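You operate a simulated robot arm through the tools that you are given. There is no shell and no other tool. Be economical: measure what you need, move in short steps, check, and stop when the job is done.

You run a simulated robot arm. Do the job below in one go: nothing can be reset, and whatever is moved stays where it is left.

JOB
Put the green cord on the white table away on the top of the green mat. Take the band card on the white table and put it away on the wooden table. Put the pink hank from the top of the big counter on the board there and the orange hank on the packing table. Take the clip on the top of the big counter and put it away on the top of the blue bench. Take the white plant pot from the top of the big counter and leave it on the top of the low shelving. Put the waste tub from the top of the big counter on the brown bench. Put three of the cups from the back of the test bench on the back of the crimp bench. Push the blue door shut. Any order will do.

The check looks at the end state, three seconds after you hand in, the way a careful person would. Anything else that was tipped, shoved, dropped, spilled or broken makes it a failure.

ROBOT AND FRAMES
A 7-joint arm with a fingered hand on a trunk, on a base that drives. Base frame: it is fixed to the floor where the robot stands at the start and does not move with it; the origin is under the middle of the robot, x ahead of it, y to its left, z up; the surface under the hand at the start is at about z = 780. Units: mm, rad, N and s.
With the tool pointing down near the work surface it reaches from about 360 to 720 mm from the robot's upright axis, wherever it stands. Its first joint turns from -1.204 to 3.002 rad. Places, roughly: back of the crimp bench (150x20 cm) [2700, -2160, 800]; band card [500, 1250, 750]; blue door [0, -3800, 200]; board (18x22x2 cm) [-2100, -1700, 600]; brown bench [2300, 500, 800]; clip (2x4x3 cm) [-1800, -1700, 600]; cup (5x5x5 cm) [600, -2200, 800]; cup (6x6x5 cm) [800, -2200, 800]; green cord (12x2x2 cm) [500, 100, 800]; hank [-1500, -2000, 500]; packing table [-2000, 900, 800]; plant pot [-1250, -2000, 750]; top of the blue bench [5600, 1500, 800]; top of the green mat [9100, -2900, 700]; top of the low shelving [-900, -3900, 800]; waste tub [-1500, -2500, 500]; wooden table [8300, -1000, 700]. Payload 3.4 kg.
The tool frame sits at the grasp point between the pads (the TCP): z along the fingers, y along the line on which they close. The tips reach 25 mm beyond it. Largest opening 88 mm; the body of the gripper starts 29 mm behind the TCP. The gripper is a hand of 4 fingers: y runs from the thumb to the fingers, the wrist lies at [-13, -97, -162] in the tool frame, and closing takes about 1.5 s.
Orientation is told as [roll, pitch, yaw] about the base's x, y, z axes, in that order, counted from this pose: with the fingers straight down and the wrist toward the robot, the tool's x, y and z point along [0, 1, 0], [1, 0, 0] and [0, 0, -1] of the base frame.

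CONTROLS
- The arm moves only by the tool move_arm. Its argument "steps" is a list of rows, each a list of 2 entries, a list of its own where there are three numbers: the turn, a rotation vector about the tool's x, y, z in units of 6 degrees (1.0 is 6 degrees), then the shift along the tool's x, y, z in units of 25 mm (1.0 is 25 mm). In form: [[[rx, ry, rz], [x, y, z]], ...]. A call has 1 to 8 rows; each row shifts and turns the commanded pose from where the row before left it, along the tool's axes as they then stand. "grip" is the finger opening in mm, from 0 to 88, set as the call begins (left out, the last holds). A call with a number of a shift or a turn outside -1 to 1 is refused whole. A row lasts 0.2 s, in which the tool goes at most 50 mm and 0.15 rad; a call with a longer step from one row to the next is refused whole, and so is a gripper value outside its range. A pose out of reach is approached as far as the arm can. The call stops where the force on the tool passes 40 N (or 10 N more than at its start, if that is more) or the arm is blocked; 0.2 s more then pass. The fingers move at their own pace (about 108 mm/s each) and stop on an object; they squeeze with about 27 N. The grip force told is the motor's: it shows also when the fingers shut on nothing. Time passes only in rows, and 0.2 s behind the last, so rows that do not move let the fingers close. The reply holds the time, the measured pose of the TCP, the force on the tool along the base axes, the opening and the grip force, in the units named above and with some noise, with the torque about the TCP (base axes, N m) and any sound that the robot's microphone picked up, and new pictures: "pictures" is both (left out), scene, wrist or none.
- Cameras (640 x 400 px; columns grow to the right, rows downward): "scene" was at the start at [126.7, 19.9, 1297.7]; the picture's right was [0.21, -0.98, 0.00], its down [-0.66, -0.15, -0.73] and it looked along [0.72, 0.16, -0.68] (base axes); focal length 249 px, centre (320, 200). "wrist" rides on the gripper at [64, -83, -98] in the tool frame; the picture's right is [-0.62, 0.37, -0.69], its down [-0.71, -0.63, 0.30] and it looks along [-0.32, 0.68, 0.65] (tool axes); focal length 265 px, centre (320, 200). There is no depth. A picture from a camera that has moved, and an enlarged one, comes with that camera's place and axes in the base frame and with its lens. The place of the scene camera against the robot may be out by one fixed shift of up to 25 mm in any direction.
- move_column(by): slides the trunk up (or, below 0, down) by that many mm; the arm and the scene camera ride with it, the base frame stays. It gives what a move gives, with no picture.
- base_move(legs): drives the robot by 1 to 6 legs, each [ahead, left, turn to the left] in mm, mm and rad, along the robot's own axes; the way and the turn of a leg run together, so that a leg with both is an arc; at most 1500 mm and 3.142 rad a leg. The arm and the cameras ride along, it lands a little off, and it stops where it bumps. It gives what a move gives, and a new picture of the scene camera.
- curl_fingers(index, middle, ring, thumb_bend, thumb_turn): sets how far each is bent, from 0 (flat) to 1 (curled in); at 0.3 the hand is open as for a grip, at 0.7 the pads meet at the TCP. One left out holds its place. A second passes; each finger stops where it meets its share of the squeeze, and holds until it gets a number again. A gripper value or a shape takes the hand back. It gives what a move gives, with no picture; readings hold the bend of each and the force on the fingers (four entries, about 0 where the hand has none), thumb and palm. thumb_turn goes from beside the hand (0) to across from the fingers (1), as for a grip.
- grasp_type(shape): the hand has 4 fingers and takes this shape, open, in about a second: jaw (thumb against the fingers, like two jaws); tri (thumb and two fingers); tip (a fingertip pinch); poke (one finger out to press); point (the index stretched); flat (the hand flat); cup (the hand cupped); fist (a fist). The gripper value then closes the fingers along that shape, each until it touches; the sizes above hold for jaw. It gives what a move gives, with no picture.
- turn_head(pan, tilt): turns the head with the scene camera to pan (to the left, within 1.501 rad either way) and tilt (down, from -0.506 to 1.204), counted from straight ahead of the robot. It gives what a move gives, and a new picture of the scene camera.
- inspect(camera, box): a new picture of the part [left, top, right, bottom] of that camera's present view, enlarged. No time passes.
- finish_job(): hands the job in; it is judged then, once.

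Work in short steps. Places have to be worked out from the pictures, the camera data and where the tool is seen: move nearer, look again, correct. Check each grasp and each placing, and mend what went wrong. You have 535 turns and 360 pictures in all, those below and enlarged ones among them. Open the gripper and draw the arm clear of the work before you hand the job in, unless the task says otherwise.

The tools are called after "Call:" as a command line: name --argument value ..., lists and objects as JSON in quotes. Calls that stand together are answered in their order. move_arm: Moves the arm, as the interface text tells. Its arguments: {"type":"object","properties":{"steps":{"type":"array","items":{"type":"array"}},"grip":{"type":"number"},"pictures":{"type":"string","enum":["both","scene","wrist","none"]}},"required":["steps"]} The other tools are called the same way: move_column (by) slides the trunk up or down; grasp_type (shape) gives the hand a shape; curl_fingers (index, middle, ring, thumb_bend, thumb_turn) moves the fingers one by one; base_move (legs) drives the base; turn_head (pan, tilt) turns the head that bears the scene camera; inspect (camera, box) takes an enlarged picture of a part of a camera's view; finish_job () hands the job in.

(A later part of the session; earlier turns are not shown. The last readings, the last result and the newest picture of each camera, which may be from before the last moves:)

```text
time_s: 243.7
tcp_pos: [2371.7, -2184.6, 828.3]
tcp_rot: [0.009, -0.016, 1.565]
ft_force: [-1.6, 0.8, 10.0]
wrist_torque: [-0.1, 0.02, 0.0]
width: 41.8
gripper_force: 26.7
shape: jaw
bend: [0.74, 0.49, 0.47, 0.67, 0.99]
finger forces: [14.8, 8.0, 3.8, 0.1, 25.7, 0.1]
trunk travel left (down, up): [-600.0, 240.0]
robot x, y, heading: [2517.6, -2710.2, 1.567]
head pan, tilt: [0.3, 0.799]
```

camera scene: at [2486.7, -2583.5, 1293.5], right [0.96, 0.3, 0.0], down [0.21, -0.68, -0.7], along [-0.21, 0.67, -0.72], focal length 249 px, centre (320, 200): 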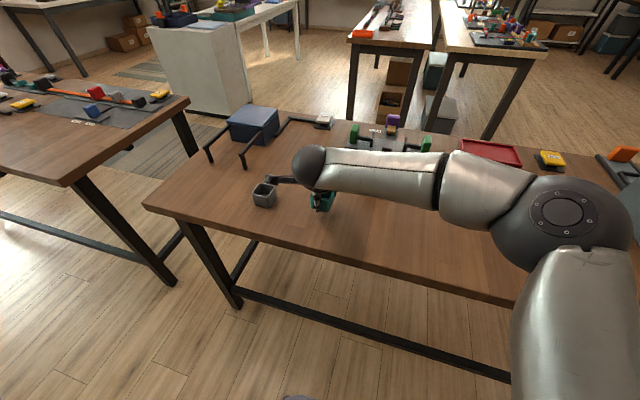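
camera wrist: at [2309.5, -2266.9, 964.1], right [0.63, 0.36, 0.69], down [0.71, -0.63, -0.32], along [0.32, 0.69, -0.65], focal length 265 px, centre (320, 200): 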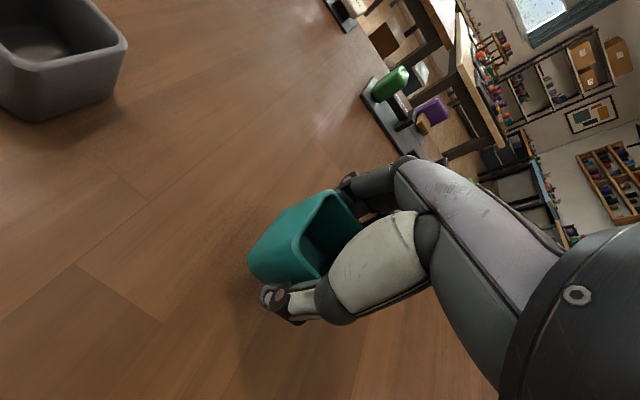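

Contact (10 N). Release and rise.

Call:
move_arm --steps '[[[0, 0, 0], [0, 0, 0]], [[0, 0, 0], [0, 0, 0]], [[0, 0, 0], [0, 0, 0]], [[0, 0, 0], [0, 0, 0]], [[0, 0, 0], [0, 0, 0]]]' --pictures "wrist" --grip 86

Call:
move_arm --steps '[[[0, 0, 0], [0, 0, -0.4]], [[0, 0, 0], [0, 0, -0.8]], [[0, 0, 0], [0, 0, -1]], [[0, 0, 0], [0, 0, -1]], [[0, 0, 0], [0, 0, -1]], [[0, 0, 0], [0, -1, -1]], [[0, 0, 0], [0, -1, -1]], [[0, 0, 0], [0, -1, -1]]]' --pictures "both"

```text
time_s: 244.9
tcp_pos: [2370.4, -2184.4, 827.6]
tcp_rot: [0.009, -0.012, 1.564]
ft_force: [0.5, 0.3, 0.7]
wrist_torque: [0.0, -0.01, 0.0]
width: 85.7
gripper_force: 0.0
shape: jaw
bend: [0.31, 0.31, 0.3, 0.31, 0.98]
finger forces: [0.1, 0.0, 0.0, 0.0, 0.0, 0.0]
trunk travel left (down, up): [-600.0, 240.0]
robot x, y, heading: [2516.7, -2712.3, 1.571]
head pan, tilt: [0.3, 0.799]
camera wrist: at [2308.6, -2267.6, 924.2], right [0.63, 0.36, 0.69], down [0.71, -0.63, -0.32], along [0.32, 0.69, -0.65], focal length 265 px, centre (320, 200)
```

wrist: 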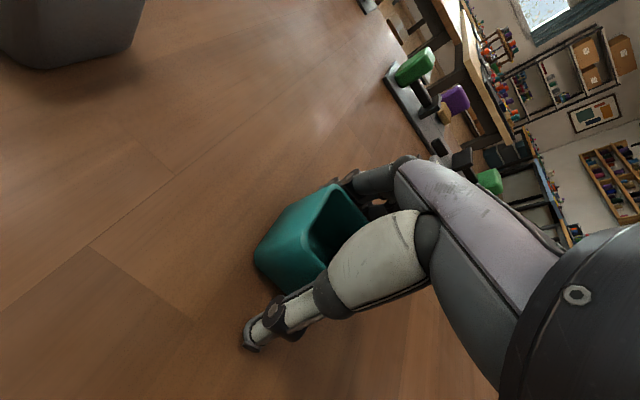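

```text
time_s: 246.7
tcp_pos: [2371.7, -2264.2, 1006.7]
tcp_rot: [0.009, -0.014, 1.563]
ft_force: [0.1, -0.3, -0.6]
wrist_torque: [0.02, 0.02, 0.02]
width: 85.7
gripper_force: 0.0
shape: jaw
bend: [0.31, 0.31, 0.3, 0.31, 0.98]
finger forces: [0.0, 0.0, 0.1, 0.0, 0.1, 0.0]
trunk travel left (down, up): [-600.0, 240.0]
robot x, y, heading: [2513.1, -2711.2, 1.566]
head pan, tilt: [0.3, 0.799]
camera scene: at [2486.8, -2584.5, 1293.6], right [0.96, 0.3, 0.0], down [0.21, -0.68, -0.7], along [-0.21, 0.67, -0.72], focal length 249 px, centre (320, 200)
camera wrist: at [2309.0, -2347.1, 1104.6], right [0.63, 0.35, 0.69], down [0.71, -0.63, -0.32], along [0.32, 0.69, -0.65], focal length 265 px, centre (320, 200)
```

scene: 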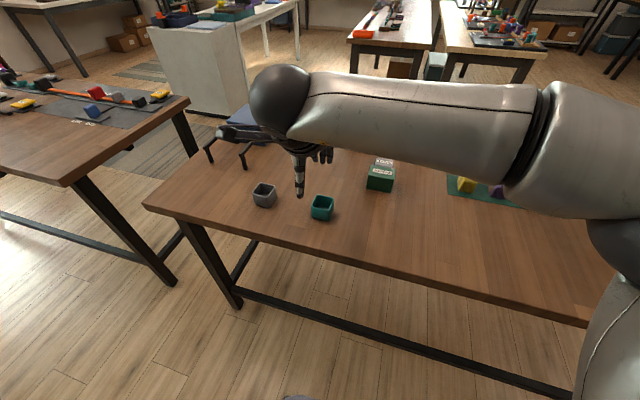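
wrist: 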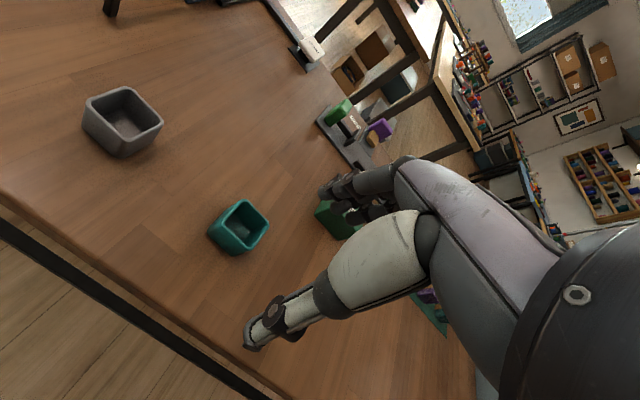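

Two cups placed. Now for purple at the test bench's far end.

Call:
base_move --legs '[[-200, 0, 0], [0, 1500, 0], [0, 640, 0]]'

Call:
base_move --legs '[[150, 0, 0]]'

```text
time_s: 258.4
tcp_pos: [241.5, -2478.3, 1006.5]
tcp_rot: [0.008, -0.01, 1.589]
ft_force: [-0.5, 0.9, -0.9]
wrist_torque: [-0.03, -0.06, -0.01]
width: 85.6
gripper_force: 0.1
shape: jaw
bend: [0.31, 0.31, 0.3, 0.31, 0.98]
finger forces: [0.0, 0.1, 0.0, 0.0, 0.1, 0.1]
trunk travel left (down, up): [-600.0, 240.0]
robot x, y, heading: [393.9, -2925.5, 1.597]
head pan, tilt: [0.3, 0.799]
camera scene: at [364.5, -2796.5, 1293.5], right [0.95, 0.32, 0.0], down [0.23, -0.68, -0.7], along [-0.22, 0.66, -0.72], focal length 249 px, centre (320, 200)
```

scene: 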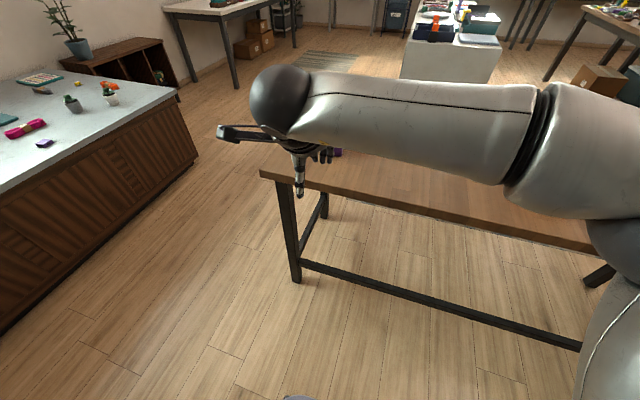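

```text
time_s: 259.7
tcp_pos: [236.2, -2331.4, 1006.6]
tcp_rot: [0.009, -0.012, 1.592]
ft_force: [0.7, 1.2, 0.0]
wrist_torque: [0.0, 0.03, 0.02]
width: 85.2
gripper_force: 0.1
shape: jaw
bend: [0.31, 0.31, 0.3, 0.31, 0.98]
finger forces: [0.0, 0.0, 0.0, 0.0, 0.0, 0.0]
trunk travel left (down, up): [-600.0, 240.0]
robot x, y, heading: [393.5, -2774.3, 1.6]
head pan, tilt: [0.3, 0.799]
camera scene: at [360.5, -2647.5, 1293.3], right [0.95, 0.32, 0.0], down [0.23, -0.68, -0.7], along [-0.23, 0.66, -0.72], focal length 249 px, centre (320, 200)
```

scene: 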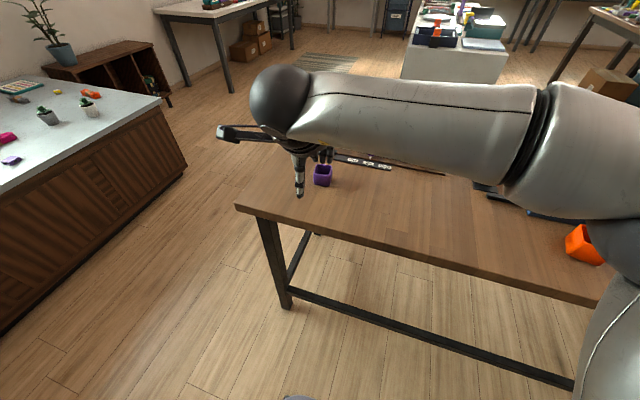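

Call:
base_move --legs '[[90, 30, -0.025]]'

Call:
move_arm --steps '[[[0, 0, 0], [0.3, 0.5, 0]], [[0, 0, 0], [0, 0, 0]]]' --pictures "wrist"

```text
time_s: 260.9
tcp_pos: [216.0, -2235.0, 1006.8]
tcp_rot: [0.009, -0.013, 1.568]
ft_force: [0.0, 0.3, -0.2]
wrist_torque: [0.0, 0.0, 0.02]
width: 85.6
gripper_force: 0.0
shape: jaw
bend: [0.31, 0.31, 0.3, 0.31, 0.98]
finger forces: [0.1, 0.1, 0.0, 0.0, 0.1, 0.1]
trunk travel left (down, up): [-600.0, 240.0]
robot x, y, heading: [364.0, -2684.1, 1.575]
head pan, tilt: [0.3, 0.799]
camera scene: at [331.6, -2555.3, 1293.3], right [0.95, 0.3, 0.0], down [0.22, -0.68, -0.7], along [-0.21, 0.66, -0.72], focal length 249 px, centre (320, 200)
```

scene: 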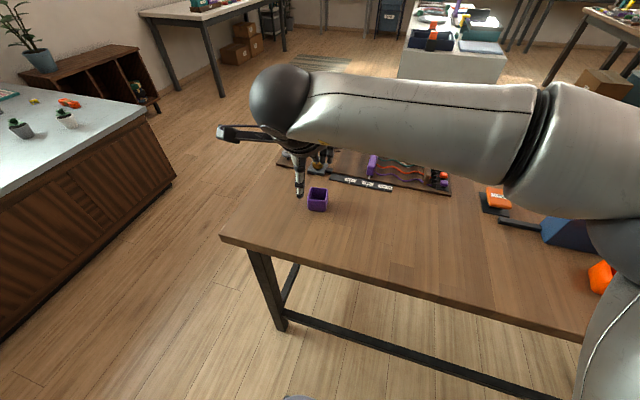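

```text
time_s: 261.5
tcp_pos: [210.0, -2224.5, 1006.7]
tcp_rot: [0.01, -0.015, 1.567]
ft_force: [0.0, -0.6, 0.0]
wrist_torque: [0.01, -0.02, 0.01]
width: 85.6
gripper_force: 0.0
shape: jaw
bend: [0.31, 0.31, 0.3, 0.31, 0.98]
finger forces: [0.1, 0.1, 0.0, 0.0, 0.1, 0.1]
trunk travel left (down, up): [-600.0, 240.0]
robot x, y, heading: [359.0, -2686.3, 1.577]
head pan, tilt: [0.3, 0.799]
camera wrist: at [145.8, -2306.9, 1103.5], right [0.63, 0.36, 0.69], down [0.71, -0.63, -0.32], along [0.32, 0.69, -0.65], focal length 265 px, centre (320, 200)
```

wrist: 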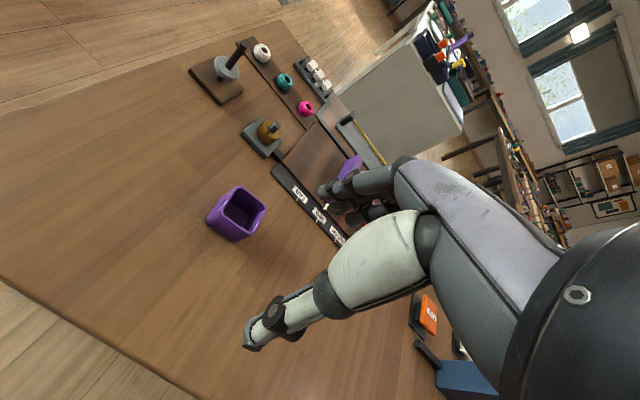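

Purple rim centre (194,−2141), rotated ~12°. Move above with matching yaw and descend.

Call:
move_arm --steps '[[[0, 0, 0], [0.32, 1, 0]], [[0, 0, 0], [0.32, 1, 0.2]], [[0, 0, 0], [0, 1, 0.5]], [[0, 0, -1], [0, 0.34, 0.8]], [[0, 0, -1], [0, 0, 1]], [[0, 0, 0], [0, 0, 1]], [[0, 0, 0], [0, 0, 1]], [[0, 0, 0], [0, 0, 0]]]' --pictures "wrist" --grip 88

```text
time_s: 263.3
tcp_pos: [194.3, -2137.4, 896.3]
tcp_rot: [0.006, -0.014, 1.776]
ft_force: [-0.5, 1.4, -0.1]
wrist_torque: [0.03, 0.03, 0.05]
width: 87.5
gripper_force: 0.0
shape: jaw
bend: [0.3, 0.3, 0.3, 0.3, 0.98]
finger forces: [0.0, 0.1, 0.0, 0.0, 0.0, 0.1]
trunk travel left (down, up): [-600.0, 240.0]
robot x, y, heading: [362.7, -2684.1, 1.573]
head pan, tilt: [0.3, 0.799]
camera wrist: at [150.6, -2232.9, 993.2], right [0.54, 0.48, 0.69], down [0.83, -0.47, -0.32], along [0.17, 0.74, -0.65], focal length 265 px, centre (320, 200)
```

wrist: 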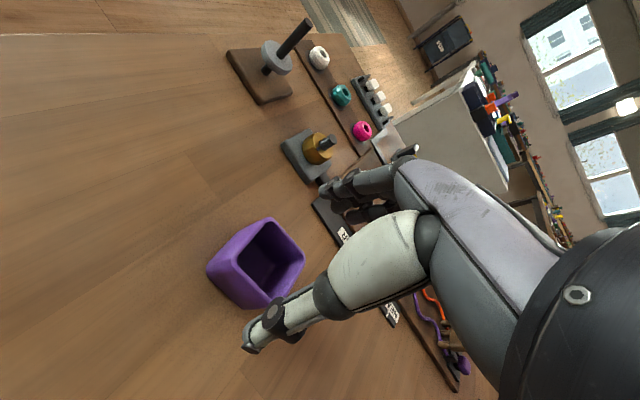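

Centred; descend and close.

Call:
move_arm --steps '[[[0, 0, 0], [0, -0.12, 0.7]], [[0, 0, 0], [0, 0, 0.8]], [[0, 0, 0], [0, 0, 0.8]], [[0, 0, 0], [0, 0, 0.35]], [[0, 0, 0], [0, 0, 0]]]' --pictures "none"

Call:
move_arm --steps '[[[0, 0, 0], [0, 0, 0]], [[0, 0, 0], [0, 0, 0]], [[0, 0, 0], [0, 0, 0]], [[0, 0, 0], [0, 0, 0]], [[0, 0, 0], [0, 0, 0]], [[0, 0, 0], [0, 0, 0]], [[0, 0, 0], [0, 0, 0]]]' --pictures "wrist" --grip 40

```text
time_s: 264.5
tcp_pos: [193.8, -2141.6, 828.2]
tcp_rot: [0.004, -0.014, 1.777]
ft_force: [-0.3, 0.3, -0.5]
wrist_torque: [-0.01, -0.03, 0.02]
width: 87.5
gripper_force: 0.0
shape: jaw
bend: [0.3, 0.3, 0.3, 0.3, 0.98]
finger forces: [0.2, 0.0, 0.1, 0.0, 0.0, 0.1]
trunk travel left (down, up): [-600.0, 240.0]
robot x, y, heading: [360.8, -2684.8, 1.579]
head pan, tilt: [0.3, 0.799]
```

```text
time_s: 266.1
tcp_pos: [192.6, -2141.3, 827.4]
tcp_rot: [0.006, -0.015, 1.777]
ft_force: [-0.4, 0.5, 0.4]
wrist_torque: [0.02, 0.0, -0.01]
width: 41.9
gripper_force: 27.1
shape: jaw
bend: [0.74, 0.49, 0.47, 0.67, 0.99]
finger forces: [13.7, 7.6, 3.4, 0.0, 24.8, 0.0]
trunk travel left (down, up): [-600.0, 240.0]
robot x, y, heading: [359.4, -2686.6, 1.577]
head pan, tilt: [0.3, 0.799]
camera wrist: at [149.6, -2236.4, 924.3], right [0.54, 0.48, 0.69], down [0.83, -0.47, -0.32], along [0.17, 0.74, -0.65], focal length 265 px, centre (320, 200)
```

wrist: 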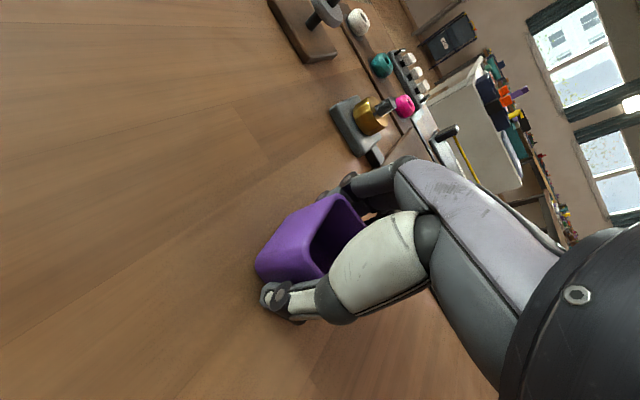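

Gripped. Lift, retract, drive to crimp bench for the third place at x≈2550.

Call:
move_arm --steps '[[[0, 0, 0], [0, 0, -0.5]], [[0, 0, 0], [0, 0, -1]], [[0, 0, 0], [0, 0, -1]], [[0, 0, 0], [0, 0, -1]], [[0, 0, 1], [0, -1, -1]], [[0, 0, 1], [0, -1, -1]], [[0, 0, 0], [0, -1, -1]], [[0, 0, 0], [0, -1, -1]]]' --pictures "none"

Call:
base_move --legs '[[-230, 0, -0.007], [0, -1500, 0], [0, -840, 0]]'

```text
time_s: 267.9
tcp_pos: [200.1, -2240.4, 1015.2]
tcp_rot: [0.008, -0.012, 1.568]
ft_force: [-1.6, 0.1, -0.2]
wrist_torque: [0.0, 0.0, 0.0]
width: 41.4
gripper_force: 26.9
shape: jaw
bend: [0.74, 0.49, 0.47, 0.67, 0.99]
finger forces: [13.7, 7.7, 3.4, 0.0, 24.9, 0.0]
trunk travel left (down, up): [-600.0, 240.0]
robot x, y, heading: [363.5, -2685.3, 1.571]
head pan, tilt: [0.3, 0.799]
```

```text
time_s: 280.7
tcp_pos: [2552.4, -2530.9, 1014.2]
tcp_rot: [0.009, -0.011, 1.516]
ft_force: [0.3, 0.4, -0.9]
wrist_torque: [-0.01, 0.0, 0.02]
width: 41.9
gripper_force: 27.2
shape: jaw
bend: [0.74, 0.49, 0.47, 0.67, 0.99]
finger forces: [13.8, 7.5, 3.3, 0.0, 24.8, 0.0]
trunk travel left (down, up): [-600.0, 240.0]
robot x, y, heading: [2694.1, -2983.8, 1.525]
head pan, tilt: [0.3, 0.799]
camera scene: at [2669.1, -2853.3, 1293.5], right [0.97, 0.25, 0.0], down [0.18, -0.69, -0.7], along [-0.17, 0.67, -0.72], focal length 249 px, centre (320, 200)
```

scene: 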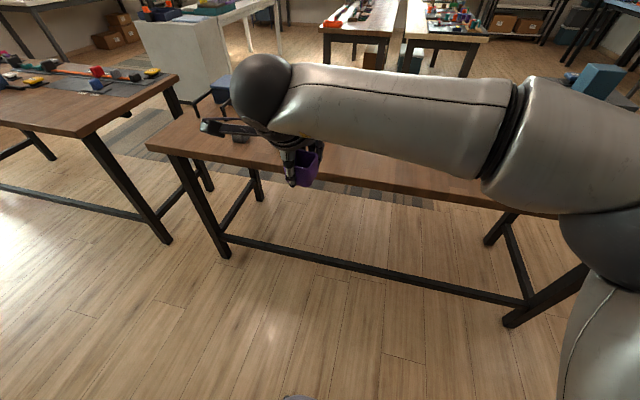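

Call:
base_move --legs '[[250, 0, 0.046]]'

```text
time_s: 282.5
tcp_pos: [2534.4, -2288.8, 1014.8]
tcp_rot: [0.008, -0.011, 1.564]
ft_force: [-0.4, 0.2, 0.2]
wrist_torque: [0.0, 0.01, -0.01]
width: 41.7
gripper_force: 26.7
shape: jaw
bend: [0.74, 0.49, 0.47, 0.67, 0.99]
finger forces: [13.7, 7.5, 3.4, 0.0, 24.7, 0.1]
trunk travel left (down, up): [-600.0, 240.0]
robot x, y, heading: [2693.4, -2735.7, 1.571]
head pan, tilt: [0.3, 0.799]
camera scene: at [2667.8, -2606.0, 1293.4], right [0.95, 0.3, 0.0], down [0.21, -0.68, -0.7], along [-0.21, 0.66, -0.72], focal length 249 px, centre (320, 200)
```

scene: 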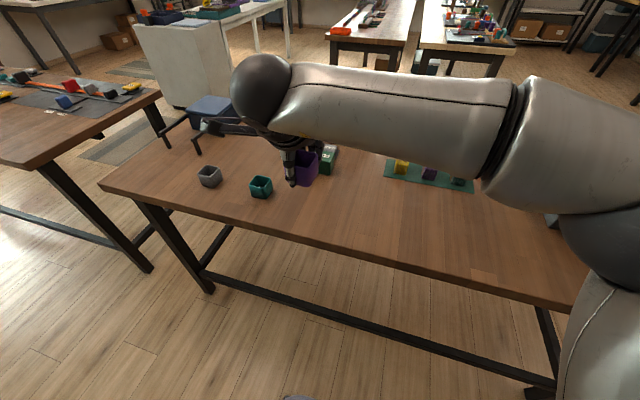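

Green box front is at y≈−2043; placing at y −2195 leaves room. Extend and descend.

Call:
move_arm --steps '[[[0, 0, 0], [0, 1, 0.3]], [[0, 0, 0], [0, 1, 0.8]], [[0, 0, 0], [0, 1, 1]], [[0, 0, 0], [0, 0.6, 1]], [[0, 0, 0], [0, 0, 1]], [[0, 0, 0], [0, 0, 1]], [[0, 0, 0], [0, 0, 0.8]], [[0, 0, 0], [0, 0, 0]]]'

Call:
move_arm --steps '[[[0, 0, 0], [0, 0, 0.7]], [[0, 0, 0], [0, 0, 0.5]], [[0, 0, 0], [0, 0, 0.28]], [[0, 0, 0], [0, 0, 0.12]], [[0, 0, 0], [0, 0, 0]]]' --pictures "none"

```text
time_s: 284.3
tcp_pos: [2535.6, -2197.0, 869.2]
tcp_rot: [0.008, -0.012, 1.566]
ft_force: [-1.0, 0.1, 0.0]
wrist_torque: [-0.02, 0.01, 0.0]
width: 42.0
gripper_force: 27.6
shape: jaw
bend: [0.74, 0.49, 0.47, 0.67, 0.99]
finger forces: [13.8, 7.5, 3.4, 0.0, 24.8, 0.0]
trunk travel left (down, up): [-600.0, 240.0]
robot x, y, heading: [2695.1, -2734.4, 1.576]
head pan, tilt: [0.3, 0.799]
camera scene: at [2667.9, -2606.9, 1293.5], right [0.95, 0.3, 0.0], down [0.21, -0.68, -0.7], along [-0.21, 0.67, -0.72], focal length 249 px, centre (320, 200)
camera wrist: at [2472.6, -2281.1, 965.5], right [0.63, 0.36, 0.69], down [0.71, -0.63, -0.32], along [0.32, 0.69, -0.65], focal length 265 px, centre (320, 200)
```

scene: 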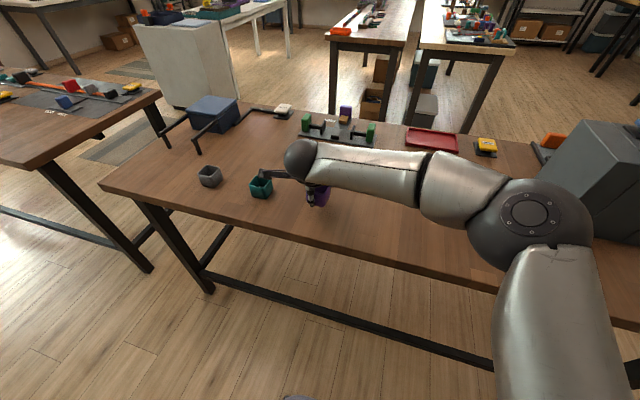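
wrist: 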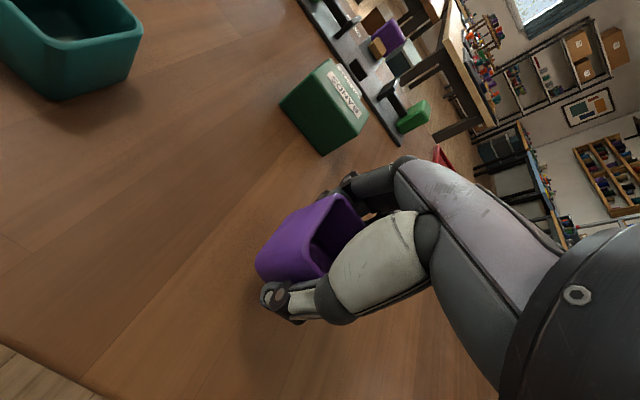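

```text
time_s: 285.5
tcp_pos: [2534.3, -2198.4, 826.9]
tcp_rot: [0.008, -0.012, 1.564]
ft_force: [0.3, 0.2, 0.6]
wrist_torque: [0.01, -0.01, 0.01]
width: 41.7
gripper_force: 26.9
shape: jaw
bend: [0.74, 0.49, 0.47, 0.67, 0.99]
finger forces: [13.9, 7.5, 3.4, 0.1, 24.9, 0.0]
trunk travel left (down, up): [-600.0, 240.0]
robot x, y, heading: [2693.3, -2734.2, 1.573]
head pan, tilt: [0.3, 0.799]
```

Call:
move_arm --steps '[[[0, 0, 0], [0, 0, 0.06]], [[0, 0, 0], [0, 0, 0]]]' --pictures "none"

```text
time_s: 286.1
tcp_pos: [2533.7, -2198.0, 827.3]
tcp_rot: [0.008, -0.013, 1.566]
ft_force: [1.0, 1.4, 2.7]
wrist_torque: [-0.03, 0.02, 0.02]
width: 41.6
gripper_force: 27.3
shape: jaw
bend: [0.74, 0.49, 0.47, 0.67, 0.99]
finger forces: [14.5, 8.1, 3.8, 0.0, 25.0, 0.0]
trunk travel left (down, up): [-600.0, 240.0]
robot x, y, heading: [2695.6, -2736.2, 1.574]
head pan, tilt: [0.3, 0.799]
```

Touching. Release and rise.

Call:
move_arm --steps '[[[0, 0, 0], [0, 0, 0]], [[0, 0, 0], [0, 0, 0]], [[0, 0, 0], [0, 0, 0]], [[0, 0, 0], [0, 0, 0]], [[0, 0, 0], [0, 0, 0]]]' --pictures "none" --grip 86

Call:
move_arm --steps '[[[0, 0, 0], [0, 0, -0.4]], [[0, 0, 0], [0, 0, -0.8]], [[0, 0, 0], [0, 0, -1]], [[0, 0, 0], [0, 0, -1]], [[0, 0, 0], [0, 0, -1]], [[0, 0, 0], [0, -1, -1]], [[0, 0, 0], [0, -1, -1]], [[0, 0, 0], [0, -1, -1]]]' --pictures "both"

```text
time_s: 287.3
tcp_pos: [2533.8, -2198.1, 826.0]
tcp_rot: [0.007, -0.012, 1.565]
ft_force: [0.2, 1.0, 0.0]
wrist_torque: [0.04, 0.02, -0.01]
width: 85.3
gripper_force: 0.1
shape: jaw
bend: [0.31, 0.31, 0.3, 0.31, 0.98]
finger forces: [0.0, 0.0, 0.1, 0.0, 0.1, 0.1]
trunk travel left (down, up): [-600.0, 240.0]
robot x, y, heading: [2695.4, -2735.5, 1.574]
head pan, tilt: [0.3, 0.799]
```

```text
time_s: 289.1
tcp_pos: [2537.7, -2274.8, 1009.6]
tcp_rot: [0.009, -0.012, 1.567]
ft_force: [0.5, 0.4, -0.7]
wrist_torque: [-0.01, 0.01, 0.01]
width: 85.5
gripper_force: 0.0
shape: jaw
bend: [0.31, 0.31, 0.3, 0.31, 0.98]
finger forces: [0.0, 0.0, 0.0, 0.0, 0.0, 0.1]
trunk travel left (down, up): [-600.0, 240.0]
robot x, y, heading: [2694.6, -2740.3, 1.57]
head pan, tilt: [0.3, 0.799]
camera scene: at [2668.0, -2607.8, 1293.5], right [0.95, 0.3, 0.0], down [0.21, -0.68, -0.7], along [-0.21, 0.67, -0.72], focal length 249 px, centre (320, 200)
camera wrist: at [2475.6, -2358.2, 1105.0], right [0.63, 0.36, 0.69], down [0.71, -0.63, -0.32], along [0.32, 0.69, -0.65], focal length 265 px, centre (320, 200)
```

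scene: 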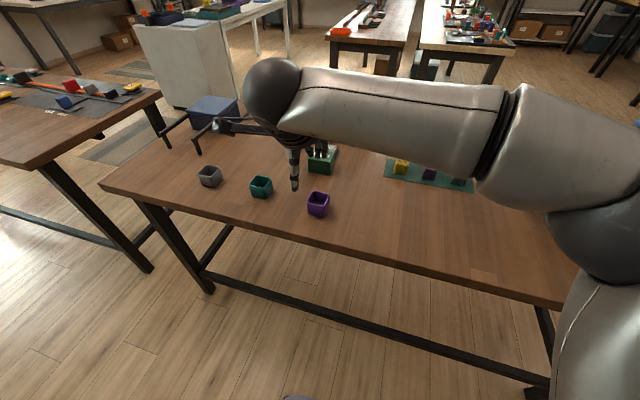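
wrist: 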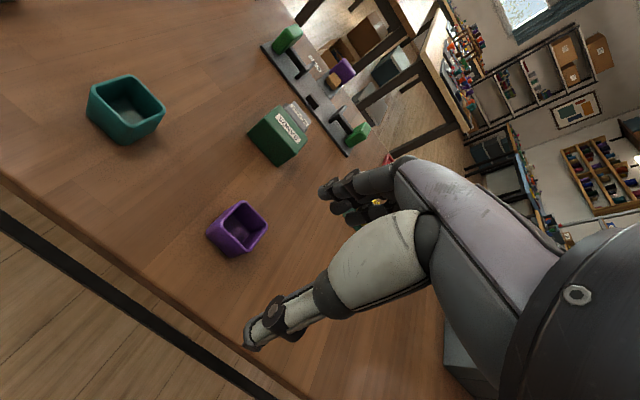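

Cups done. Next the blue door: drive west along the aisle, then turn to face the wall.

Call:
base_move --legs '[[-200, 0, 0], [0, 1500, 0], [0, 900, 0]]'

Call:
base_move --legs '[[0, 0, 1.57], [0, 0, 1.55]]'

Call:
turn_head --pan 0 --tilt 0.7

```text
time_s: 302.0
tcp_pos: [158.7, -2433.6, 1006.8]
tcp_rot: [0.008, -0.012, 1.538]
ft_force: [-0.8, 0.8, 0.2]
wrist_torque: [-0.02, -0.06, 0.03]
width: 85.7
gripper_force: 0.1
shape: jaw
bend: [0.31, 0.31, 0.3, 0.31, 0.98]
finger forces: [0.1, 0.0, 0.0, 0.1, 0.1, 0.0]
trunk travel left (down, up): [-600.0, 240.0]
robot x, y, heading: [301.4, -2900.9, 1.546]
head pan, tilt: [0.3, 0.799]
camera scene: at [279.7, -2770.4, 1293.5], right [0.96, 0.27, 0.0], down [0.2, -0.69, -0.7], along [-0.19, 0.67, -0.72], focal length 249 px, centre (320, 200)
```

scene: 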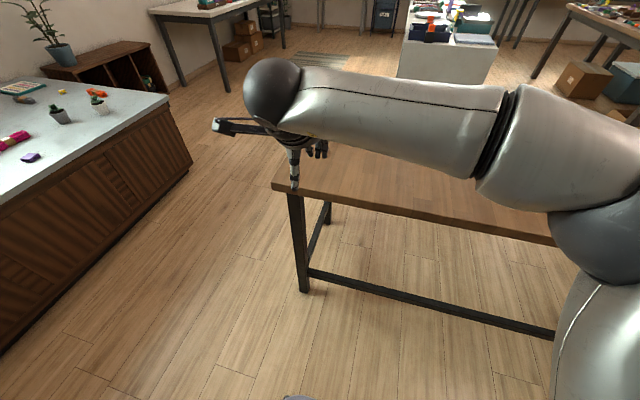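

```text
time_s: 309.9
tcp_pos: [429.1, -3373.3, 1006.7]
tcp_rot: [0.009, -0.012, -1.649]
ft_force: [0.3, 0.5, 0.1]
wrist_torque: [0.01, -0.02, 0.0]
width: 85.5
gripper_force: 0.0
shape: jaw
bend: [0.31, 0.31, 0.3, 0.31, 0.98]
finger forces: [0.1, 0.1, 0.0, 0.1, 0.0, 0.0]
trunk travel left (down, up): [-600.0, 240.0]
robot x, y, heading: [309.7, -2900.7, -1.638]
head pan, tilt: [0.3, 0.799]
camera scene: at [315.7, -3026.5, 1293.5], right [-0.97, -0.23, 0.0], down [-0.16, 0.7, -0.7], along [0.16, -0.68, -0.72], focal length 249 px, centre (320, 200)
```

scene: 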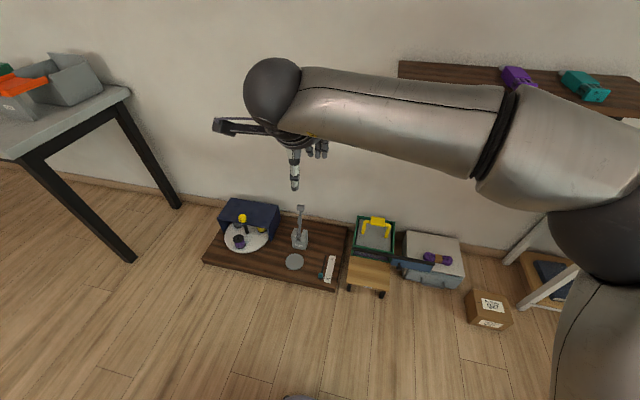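

```text
time_s: 310.7
tcp_pos: [429.5, -3373.5, 1006.6]
tcp_rot: [0.009, -0.012, -1.649]
ft_force: [0.3, 0.2, 0.4]
wrist_torque: [0.01, -0.03, 0.01]
width: 85.7
gripper_force: 0.0
shape: jaw
bend: [0.31, 0.31, 0.3, 0.31, 0.98]
finger forces: [0.0, 0.0, 0.0, 0.0, 0.0, 0.0]
trunk travel left (down, up): [-600.0, 240.0]
robot x, y, heading: [301.3, -2899.8, -1.645]
head pan, tilt: [0.0, 0.7]
camera scene: at [291.4, -3032.7, 1301.7], right [-1.0, 0.07, 0.0], down [0.04, 0.64, -0.76], along [-0.05, -0.76, -0.64], focal length 249 px, centre (320, 200)
```

scene: 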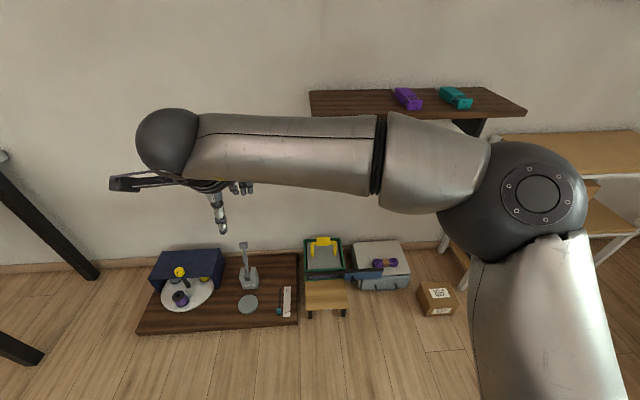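

Let me zoom in on the low objects at the wall.

Call:
inspect --camera "scene" --box '[270, 210, 470, 335]'

```text
3.20 times, centred on (370, 272) of scene
camera zoom: at [291.4, -3032.7, 1301.7], right [-1.0, 0.07, 0.0], down [0.04, 0.64, -0.76], along [-0.05, -0.76, -0.64], focal length 797 px, centre (160, -32)
```

zoom: 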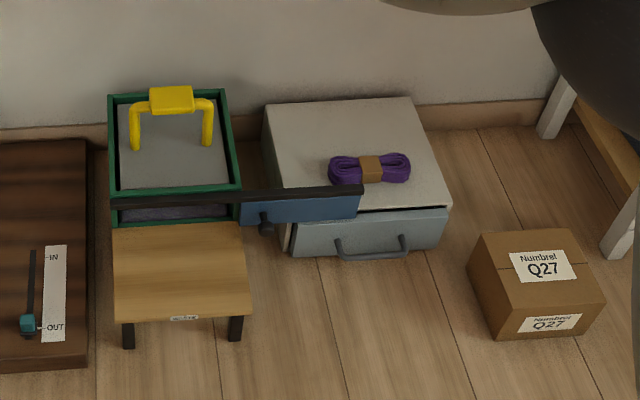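

It's a sliding blue door on a rail in front of the green cabinet; the opening is on its left (world +x). I lower the trunk and move nearer to look.

Call:
base_move --legs '[[0, -60, 0.075]]'

Call:
move_column --by -560

Call:
base_move --legs '[[250, 0, 0]]'

Call:
turn_head --pan -0.1 --tilt 0.6

```text
time_s: 311.7
tcp_pos: [401.6, -3359.9, 1008.2]
tcp_rot: [0.009, -0.013, -1.574]
ft_force: [0.1, -0.4, -0.3]
wrist_torque: [-0.02, 0.0, 0.0]
width: 85.5
gripper_force: 0.1
shape: jaw
bend: [0.31, 0.31, 0.3, 0.31, 0.98]
finger forces: [0.0, 0.1, 0.0, 0.0, 0.0, 0.1]
trunk travel left (down, up): [-600.0, 240.0]
robot x, y, heading: [243.6, -2895.1, -1.565]
head pan, tilt: [0.0, 0.7]
camera scene: at [239.2, -3031.0, 1301.7], right [-1.0, 0.0, 0.0], down [0.0, 0.64, -0.76], along [0.0, -0.76, -0.64], focal length 249 px, centre (320, 200)
```

scene: 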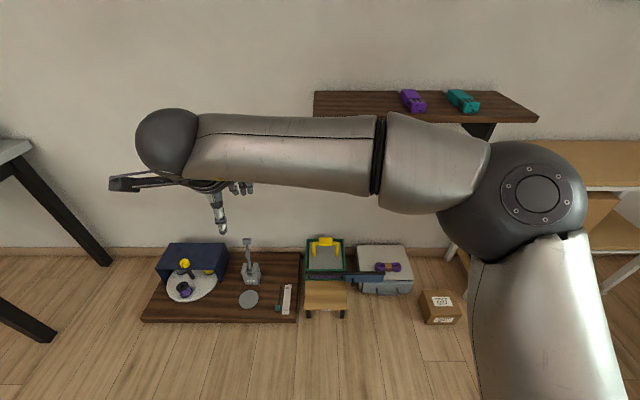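

```text
refused: -560 is not a number from -400 to 400
```

```text
time_s: 313.6
tcp_pos: [402.2, -3614.2, 1006.8]
tcp_rot: [0.009, -0.013, -1.579]
ft_force: [0.7, 0.6, -0.4]
wrist_torque: [-0.04, 0.01, -0.01]
width: 85.7
gripper_force: 0.1
shape: jaw
bend: [0.31, 0.31, 0.3, 0.31, 0.98]
finger forces: [0.1, 0.0, 0.0, 0.0, 0.0, 0.0]
trunk travel left (down, up): [-600.0, 240.0]
robot x, y, heading: [246.5, -3148.2, -1.574]
head pan, tilt: [0.0, 0.7]
camera scene: at [240.0, -3284.9, 1301.6], right [-1.0, 0.0, 0.0], down [0.0, 0.64, -0.76], along [0.0, -0.76, -0.64], focal length 249 px, centre (320, 200)
```

scene: 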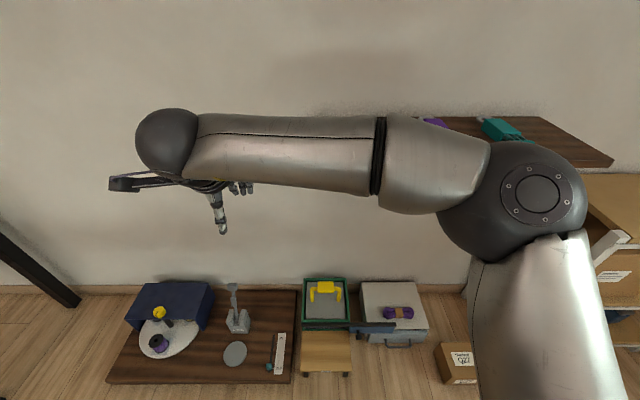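

```text
time_s: 314.2
tcp_pos: [401.3, -3613.6, 1007.3]
tcp_rot: [0.009, -0.013, -1.58]
ft_force: [-0.9, -0.3, -0.3]
wrist_torque: [0.01, 0.0, -0.02]
width: 85.5
gripper_force: 0.0
shape: jaw
bend: [0.31, 0.31, 0.3, 0.31, 0.98]
finger forces: [0.0, 0.0, 0.0, 0.1, 0.1, 0.1]
trunk travel left (down, up): [-600.0, 240.0]
robot x, y, heading: [243.8, -3149.7, -1.575]
head pan, tilt: [-0.099, 0.6]
camera scene: at [231.3, -3286.9, 1310.3], right [-0.99, 0.1, 0.0], down [0.06, 0.56, -0.82], along [-0.08, -0.82, -0.57], focal length 249 px, centre (320, 200)
```

scene: 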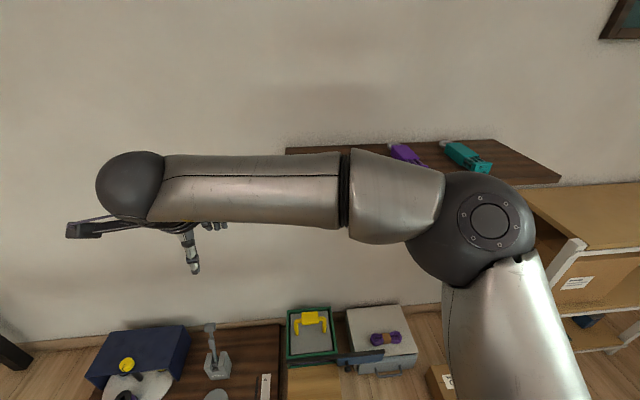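

Call:
move_column --by -300

Call:
move_column --by -280

Call:
turn_head --pan -0.3 --tilt 0.7

Call:
inspect --camera "wrist" --box '[0, 0, 640, 400]'

```text
time_s: 317.2
tcp_pos: [401.1, -3614.9, 707.0]
tcp_rot: [0.011, -0.013, -1.58]
ft_force: [0.1, 0.4, 0.8]
wrist_torque: [0.02, 0.04, 0.0]
width: 85.6
gripper_force: 0.2
shape: jaw
bend: [0.31, 0.31, 0.3, 0.31, 0.98]
finger forces: [0.0, 0.0, 0.1, 0.0, 0.1, 0.0]
trunk travel left (down, up): [-300.0, 540.0]
robot x, y, heading: [243.9, -3151.8, -1.571]
head pan, tilt: [-0.099, 0.6]
```

```text
time_s: 320.1
tcp_pos: [402.4, -3614.4, 427.1]
tcp_rot: [0.009, -0.013, -1.579]
ft_force: [-0.1, 0.2, -0.4]
wrist_torque: [0.0, 0.0, 0.0]
width: 85.8
gripper_force: 0.1
shape: jaw
bend: [0.31, 0.31, 0.3, 0.31, 0.98]
finger forces: [0.0, 0.0, 0.1, 0.0, 0.0, 0.0]
trunk travel left (down, up): [-20.0, 820.0]
robot x, y, heading: [243.4, -3150.0, -1.568]
head pan, tilt: [-0.099, 0.6]
```

```text
time_s: 320.8
tcp_pos: [401.8, -3612.7, 427.7]
tcp_rot: [0.006, -0.011, -1.581]
ft_force: [-0.6, -0.2, -0.4]
wrist_torque: [0.01, 0.02, 0.02]
width: 85.6
gripper_force: 0.1
shape: jaw
bend: [0.31, 0.31, 0.3, 0.31, 0.98]
finger forces: [0.1, 0.0, 0.1, 0.0, 0.0, 0.1]
trunk travel left (down, up): [-20.0, 820.0]
robot x, y, heading: [245.5, -3147.8, -1.569]
head pan, tilt: [-0.3, 0.7]
camera scene: at [214.9, -3280.2, 721.7], right [-0.95, 0.3, 0.0], down [0.19, 0.61, -0.77], along [-0.23, -0.73, -0.64], focal length 249 px, centre (320, 200)
```

scene: 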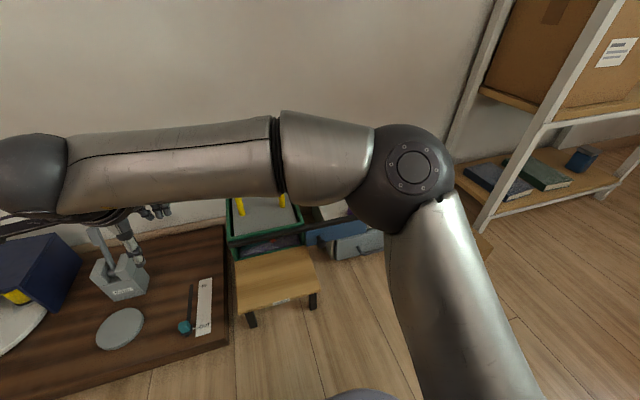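

```text
1.00 times, centred on (320, 200) of wrist (not enlarged: the box is as wide or as high as the picture)
camera zoom: at [466.5, -3529.0, 524.4], right [-0.63, -0.35, 0.69], down [-0.71, 0.63, -0.32], along [-0.32, -0.69, -0.65], focal length 265 px, centre (320, 200)
```

zoom: 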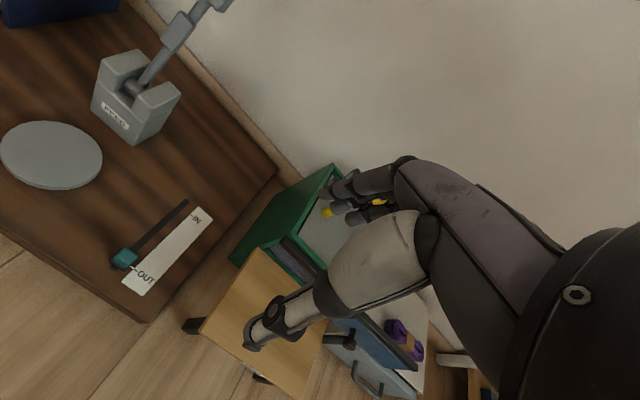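

Knob estimated near (54,−3747,110). I strafe right so the hand is near it.

Call:
base_move --legs '[[0, -300, 0]]'

Call:
inspect --camera "wrist" --box '[0, 0, 640, 400]'

```text
time_s: 322.8
tcp_pos: [108.2, -3614.0, 427.3]
tcp_rot: [0.009, -0.013, -1.583]
ft_force: [-0.6, -0.9, -1.0]
wrist_torque: [-0.01, -0.02, 0.01]
width: 85.6
gripper_force: 0.0
shape: jaw
bend: [0.31, 0.31, 0.3, 0.31, 0.98]
finger forces: [0.0, 0.1, 0.0, 0.0, 0.1, 0.0]
trunk travel left (down, up): [-20.0, 820.0]
robot x, y, heading: [-44.7, -3147.6, -1.58]
head pan, tilt: [-0.3, 0.7]
camera scene: at [-75.9, -3279.1, 721.7], right [-0.95, 0.3, 0.0], down [0.19, 0.61, -0.76], along [-0.23, -0.73, -0.64], focal length 249 px, centre (320, 200)
```

scene: 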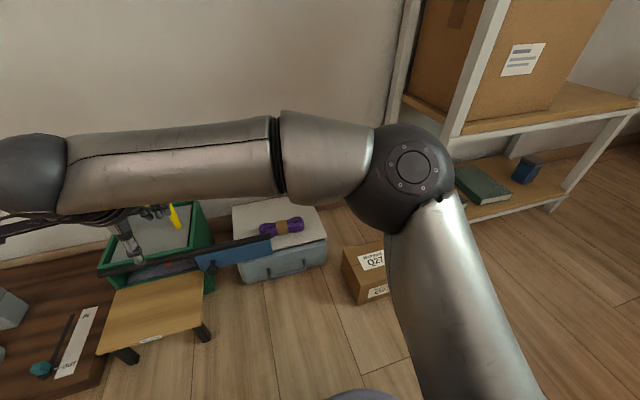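

```text
1.00 times, centred on (320, 200) of wrist (not enlarged: the box is as wide or as high as the picture)
camera zoom: at [174.8, -3528.8, 524.4], right [-0.63, -0.35, 0.69], down [-0.7, 0.64, -0.32], along [-0.33, -0.69, -0.65], focal length 265 px, centre (320, 200)
```

zoom: 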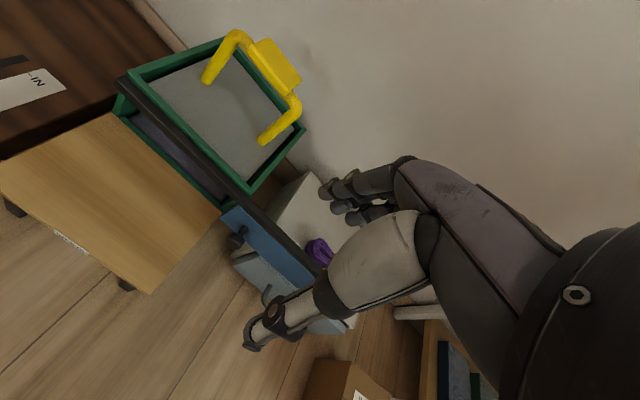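

Triangulated knob: (75,−3733,132). I close the hand, go to its −x side and descend in front of the door.

Call:
base_move --legs '[[60, 0, 0.01]]'

Call:
move_arm --steps '[[[0, 0, 0], [-1, 0.5, 0]], [[0, 0, 0], [-1, 0.5, 0]], [[0, 0, 0], [-1, 0.4, 0]], [[0, 0, 0], [-1, 0.4, 0.5]], [[0, 0, 0], [-0.2, 0.2, 1]], [[0, 0, 0], [0, 0, 1]], [[0, 0, 0], [0, 0, 1]], [[0, 0, 0], [0, 0, 1]]]' --grip 0

```text
time_s: 323.8
tcp_pos: [113.4, -3674.8, 428.1]
tcp_rot: [0.008, -0.013, -1.573]
ft_force: [-0.4, 0.2, 0.2]
wrist_torque: [0.01, -0.04, -0.02]
width: 85.9
gripper_force: 0.0
shape: jaw
bend: [0.31, 0.31, 0.3, 0.31, 0.98]
finger forces: [0.1, 0.0, 0.1, 0.1, 0.0, 0.0]
trunk travel left (down, up): [-20.0, 820.0]
robot x, y, heading: [-44.8, -3210.1, -1.565]
head pan, tilt: [-0.3, 0.7]
camera scene: at [-74.6, -3341.6, 721.7], right [-0.96, 0.29, 0.0], down [0.19, 0.62, -0.76], along [-0.22, -0.73, -0.64], focal length 249 px, centre (320, 200)
```

scene: 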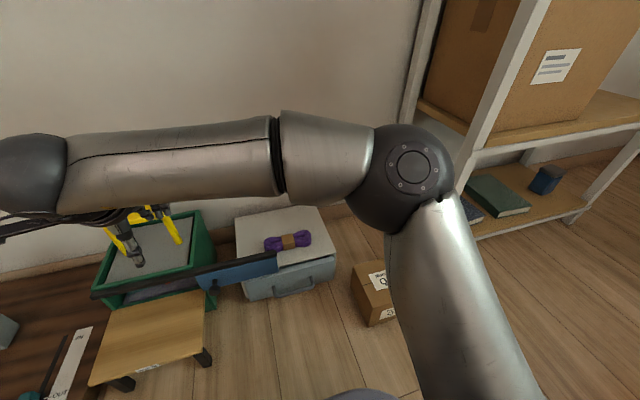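

```text
time_s: 325.6
tcp_pos: [10.9, -3725.4, 314.1]
tcp_rot: [0.008, -0.011, -1.572]
ft_force: [-0.3, 0.1, 0.4]
wrist_torque: [-0.02, 0.02, 0.0]
width: 0.2
gripper_force: 27.1
shape: jaw
bend: [0.7, 0.7, 0.7, 0.39, 1.0]
finger forces: [0.0, 0.0, 0.0, 0.0, 0.0, 0.0]
trunk travel left (down, up): [-20.0, 820.0]
robot x, y, heading: [-49.0, -3209.0, -1.561]
head pan, tilt: [-0.3, 0.7]
camera scene: at [-74.6, -3341.6, 721.7], right [-0.96, 0.29, 0.0], down [0.19, 0.62, -0.76], along [-0.22, -0.73, -0.64], focal length 249 px, centre (320, 200)
camera wrist: at [75.7, -3640.3, 410.9], right [-0.63, -0.36, 0.69], down [-0.71, 0.63, -0.32], along [-0.32, -0.69, -0.65], focal length 265 px, centre (320, 200)
```

scene: 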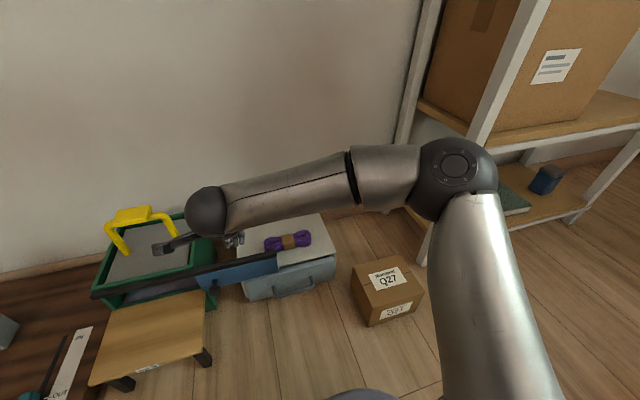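
wrist: 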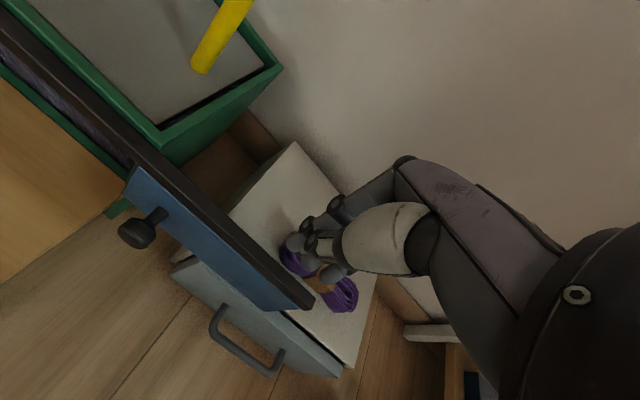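

Knob head confirmed at (82,−3728,132). Descend to z≈146.

Call:
move_arm --steps '[[[0, 0, 0], [0, 0, 1]], [[0, 0, 0], [0, 0, 1]], [[0, 0, 0], [0, 0, 1]], [[0, 0, 0], [0, 0, 1]], [[0, 0, 0], [0, 0, 1]], [[0, 0, 0], [0, 0, 1]], [[0, 0, 0], [0, 0, 0.7]], [[0, 0, 0], [0, 0, 0]]]'

```text
time_s: 326.8
tcp_pos: [11.3, -3731.4, 198.6]
tcp_rot: [0.012, -0.034, -1.576]
ft_force: [-7.5, 18.1, 25.5]
wrist_torque: [-0.54, 0.27, -0.36]
width: 0.0
gripper_force: 26.9
shape: jaw
bend: [0.7, 0.7, 0.7, 0.43, 1.0]
finger forces: [0.0, 38.0, 3.1, 0.0, 0.1, 0.0]
trunk travel left (down, up): [-20.0, 820.0]
robot x, y, heading: [-45.3, -3210.0, -1.563]
head pan, tilt: [-0.3, 0.7]
stopped in row 6: the force on the tool passed its limit at 57 N (the readings are from after the stop); the commanded pose is now the measured one
camera scene: at [-75.2, -3338.9, 722.6], right [-0.96, 0.29, 0.0], down [0.19, 0.61, -0.77], along [-0.22, -0.73, -0.64], focal length 249 px, centre (320, 200)
camera wrist: at [76.2, -3643.6, 294.7], right [-0.63, -0.34, 0.7], down [-0.71, 0.62, -0.34], along [-0.32, -0.7, -0.63], focal length 265 px, centre (320, 200)
```

scene: 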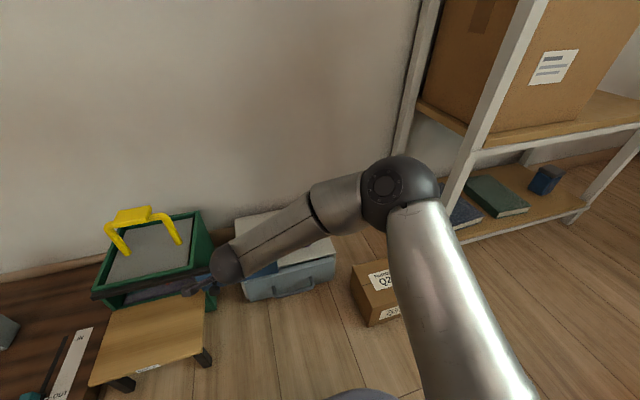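
wrist: 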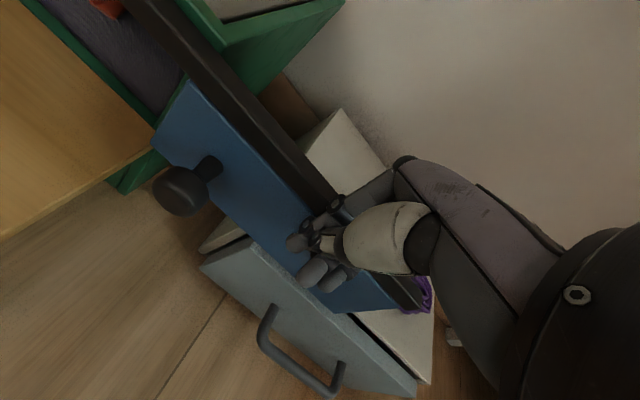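

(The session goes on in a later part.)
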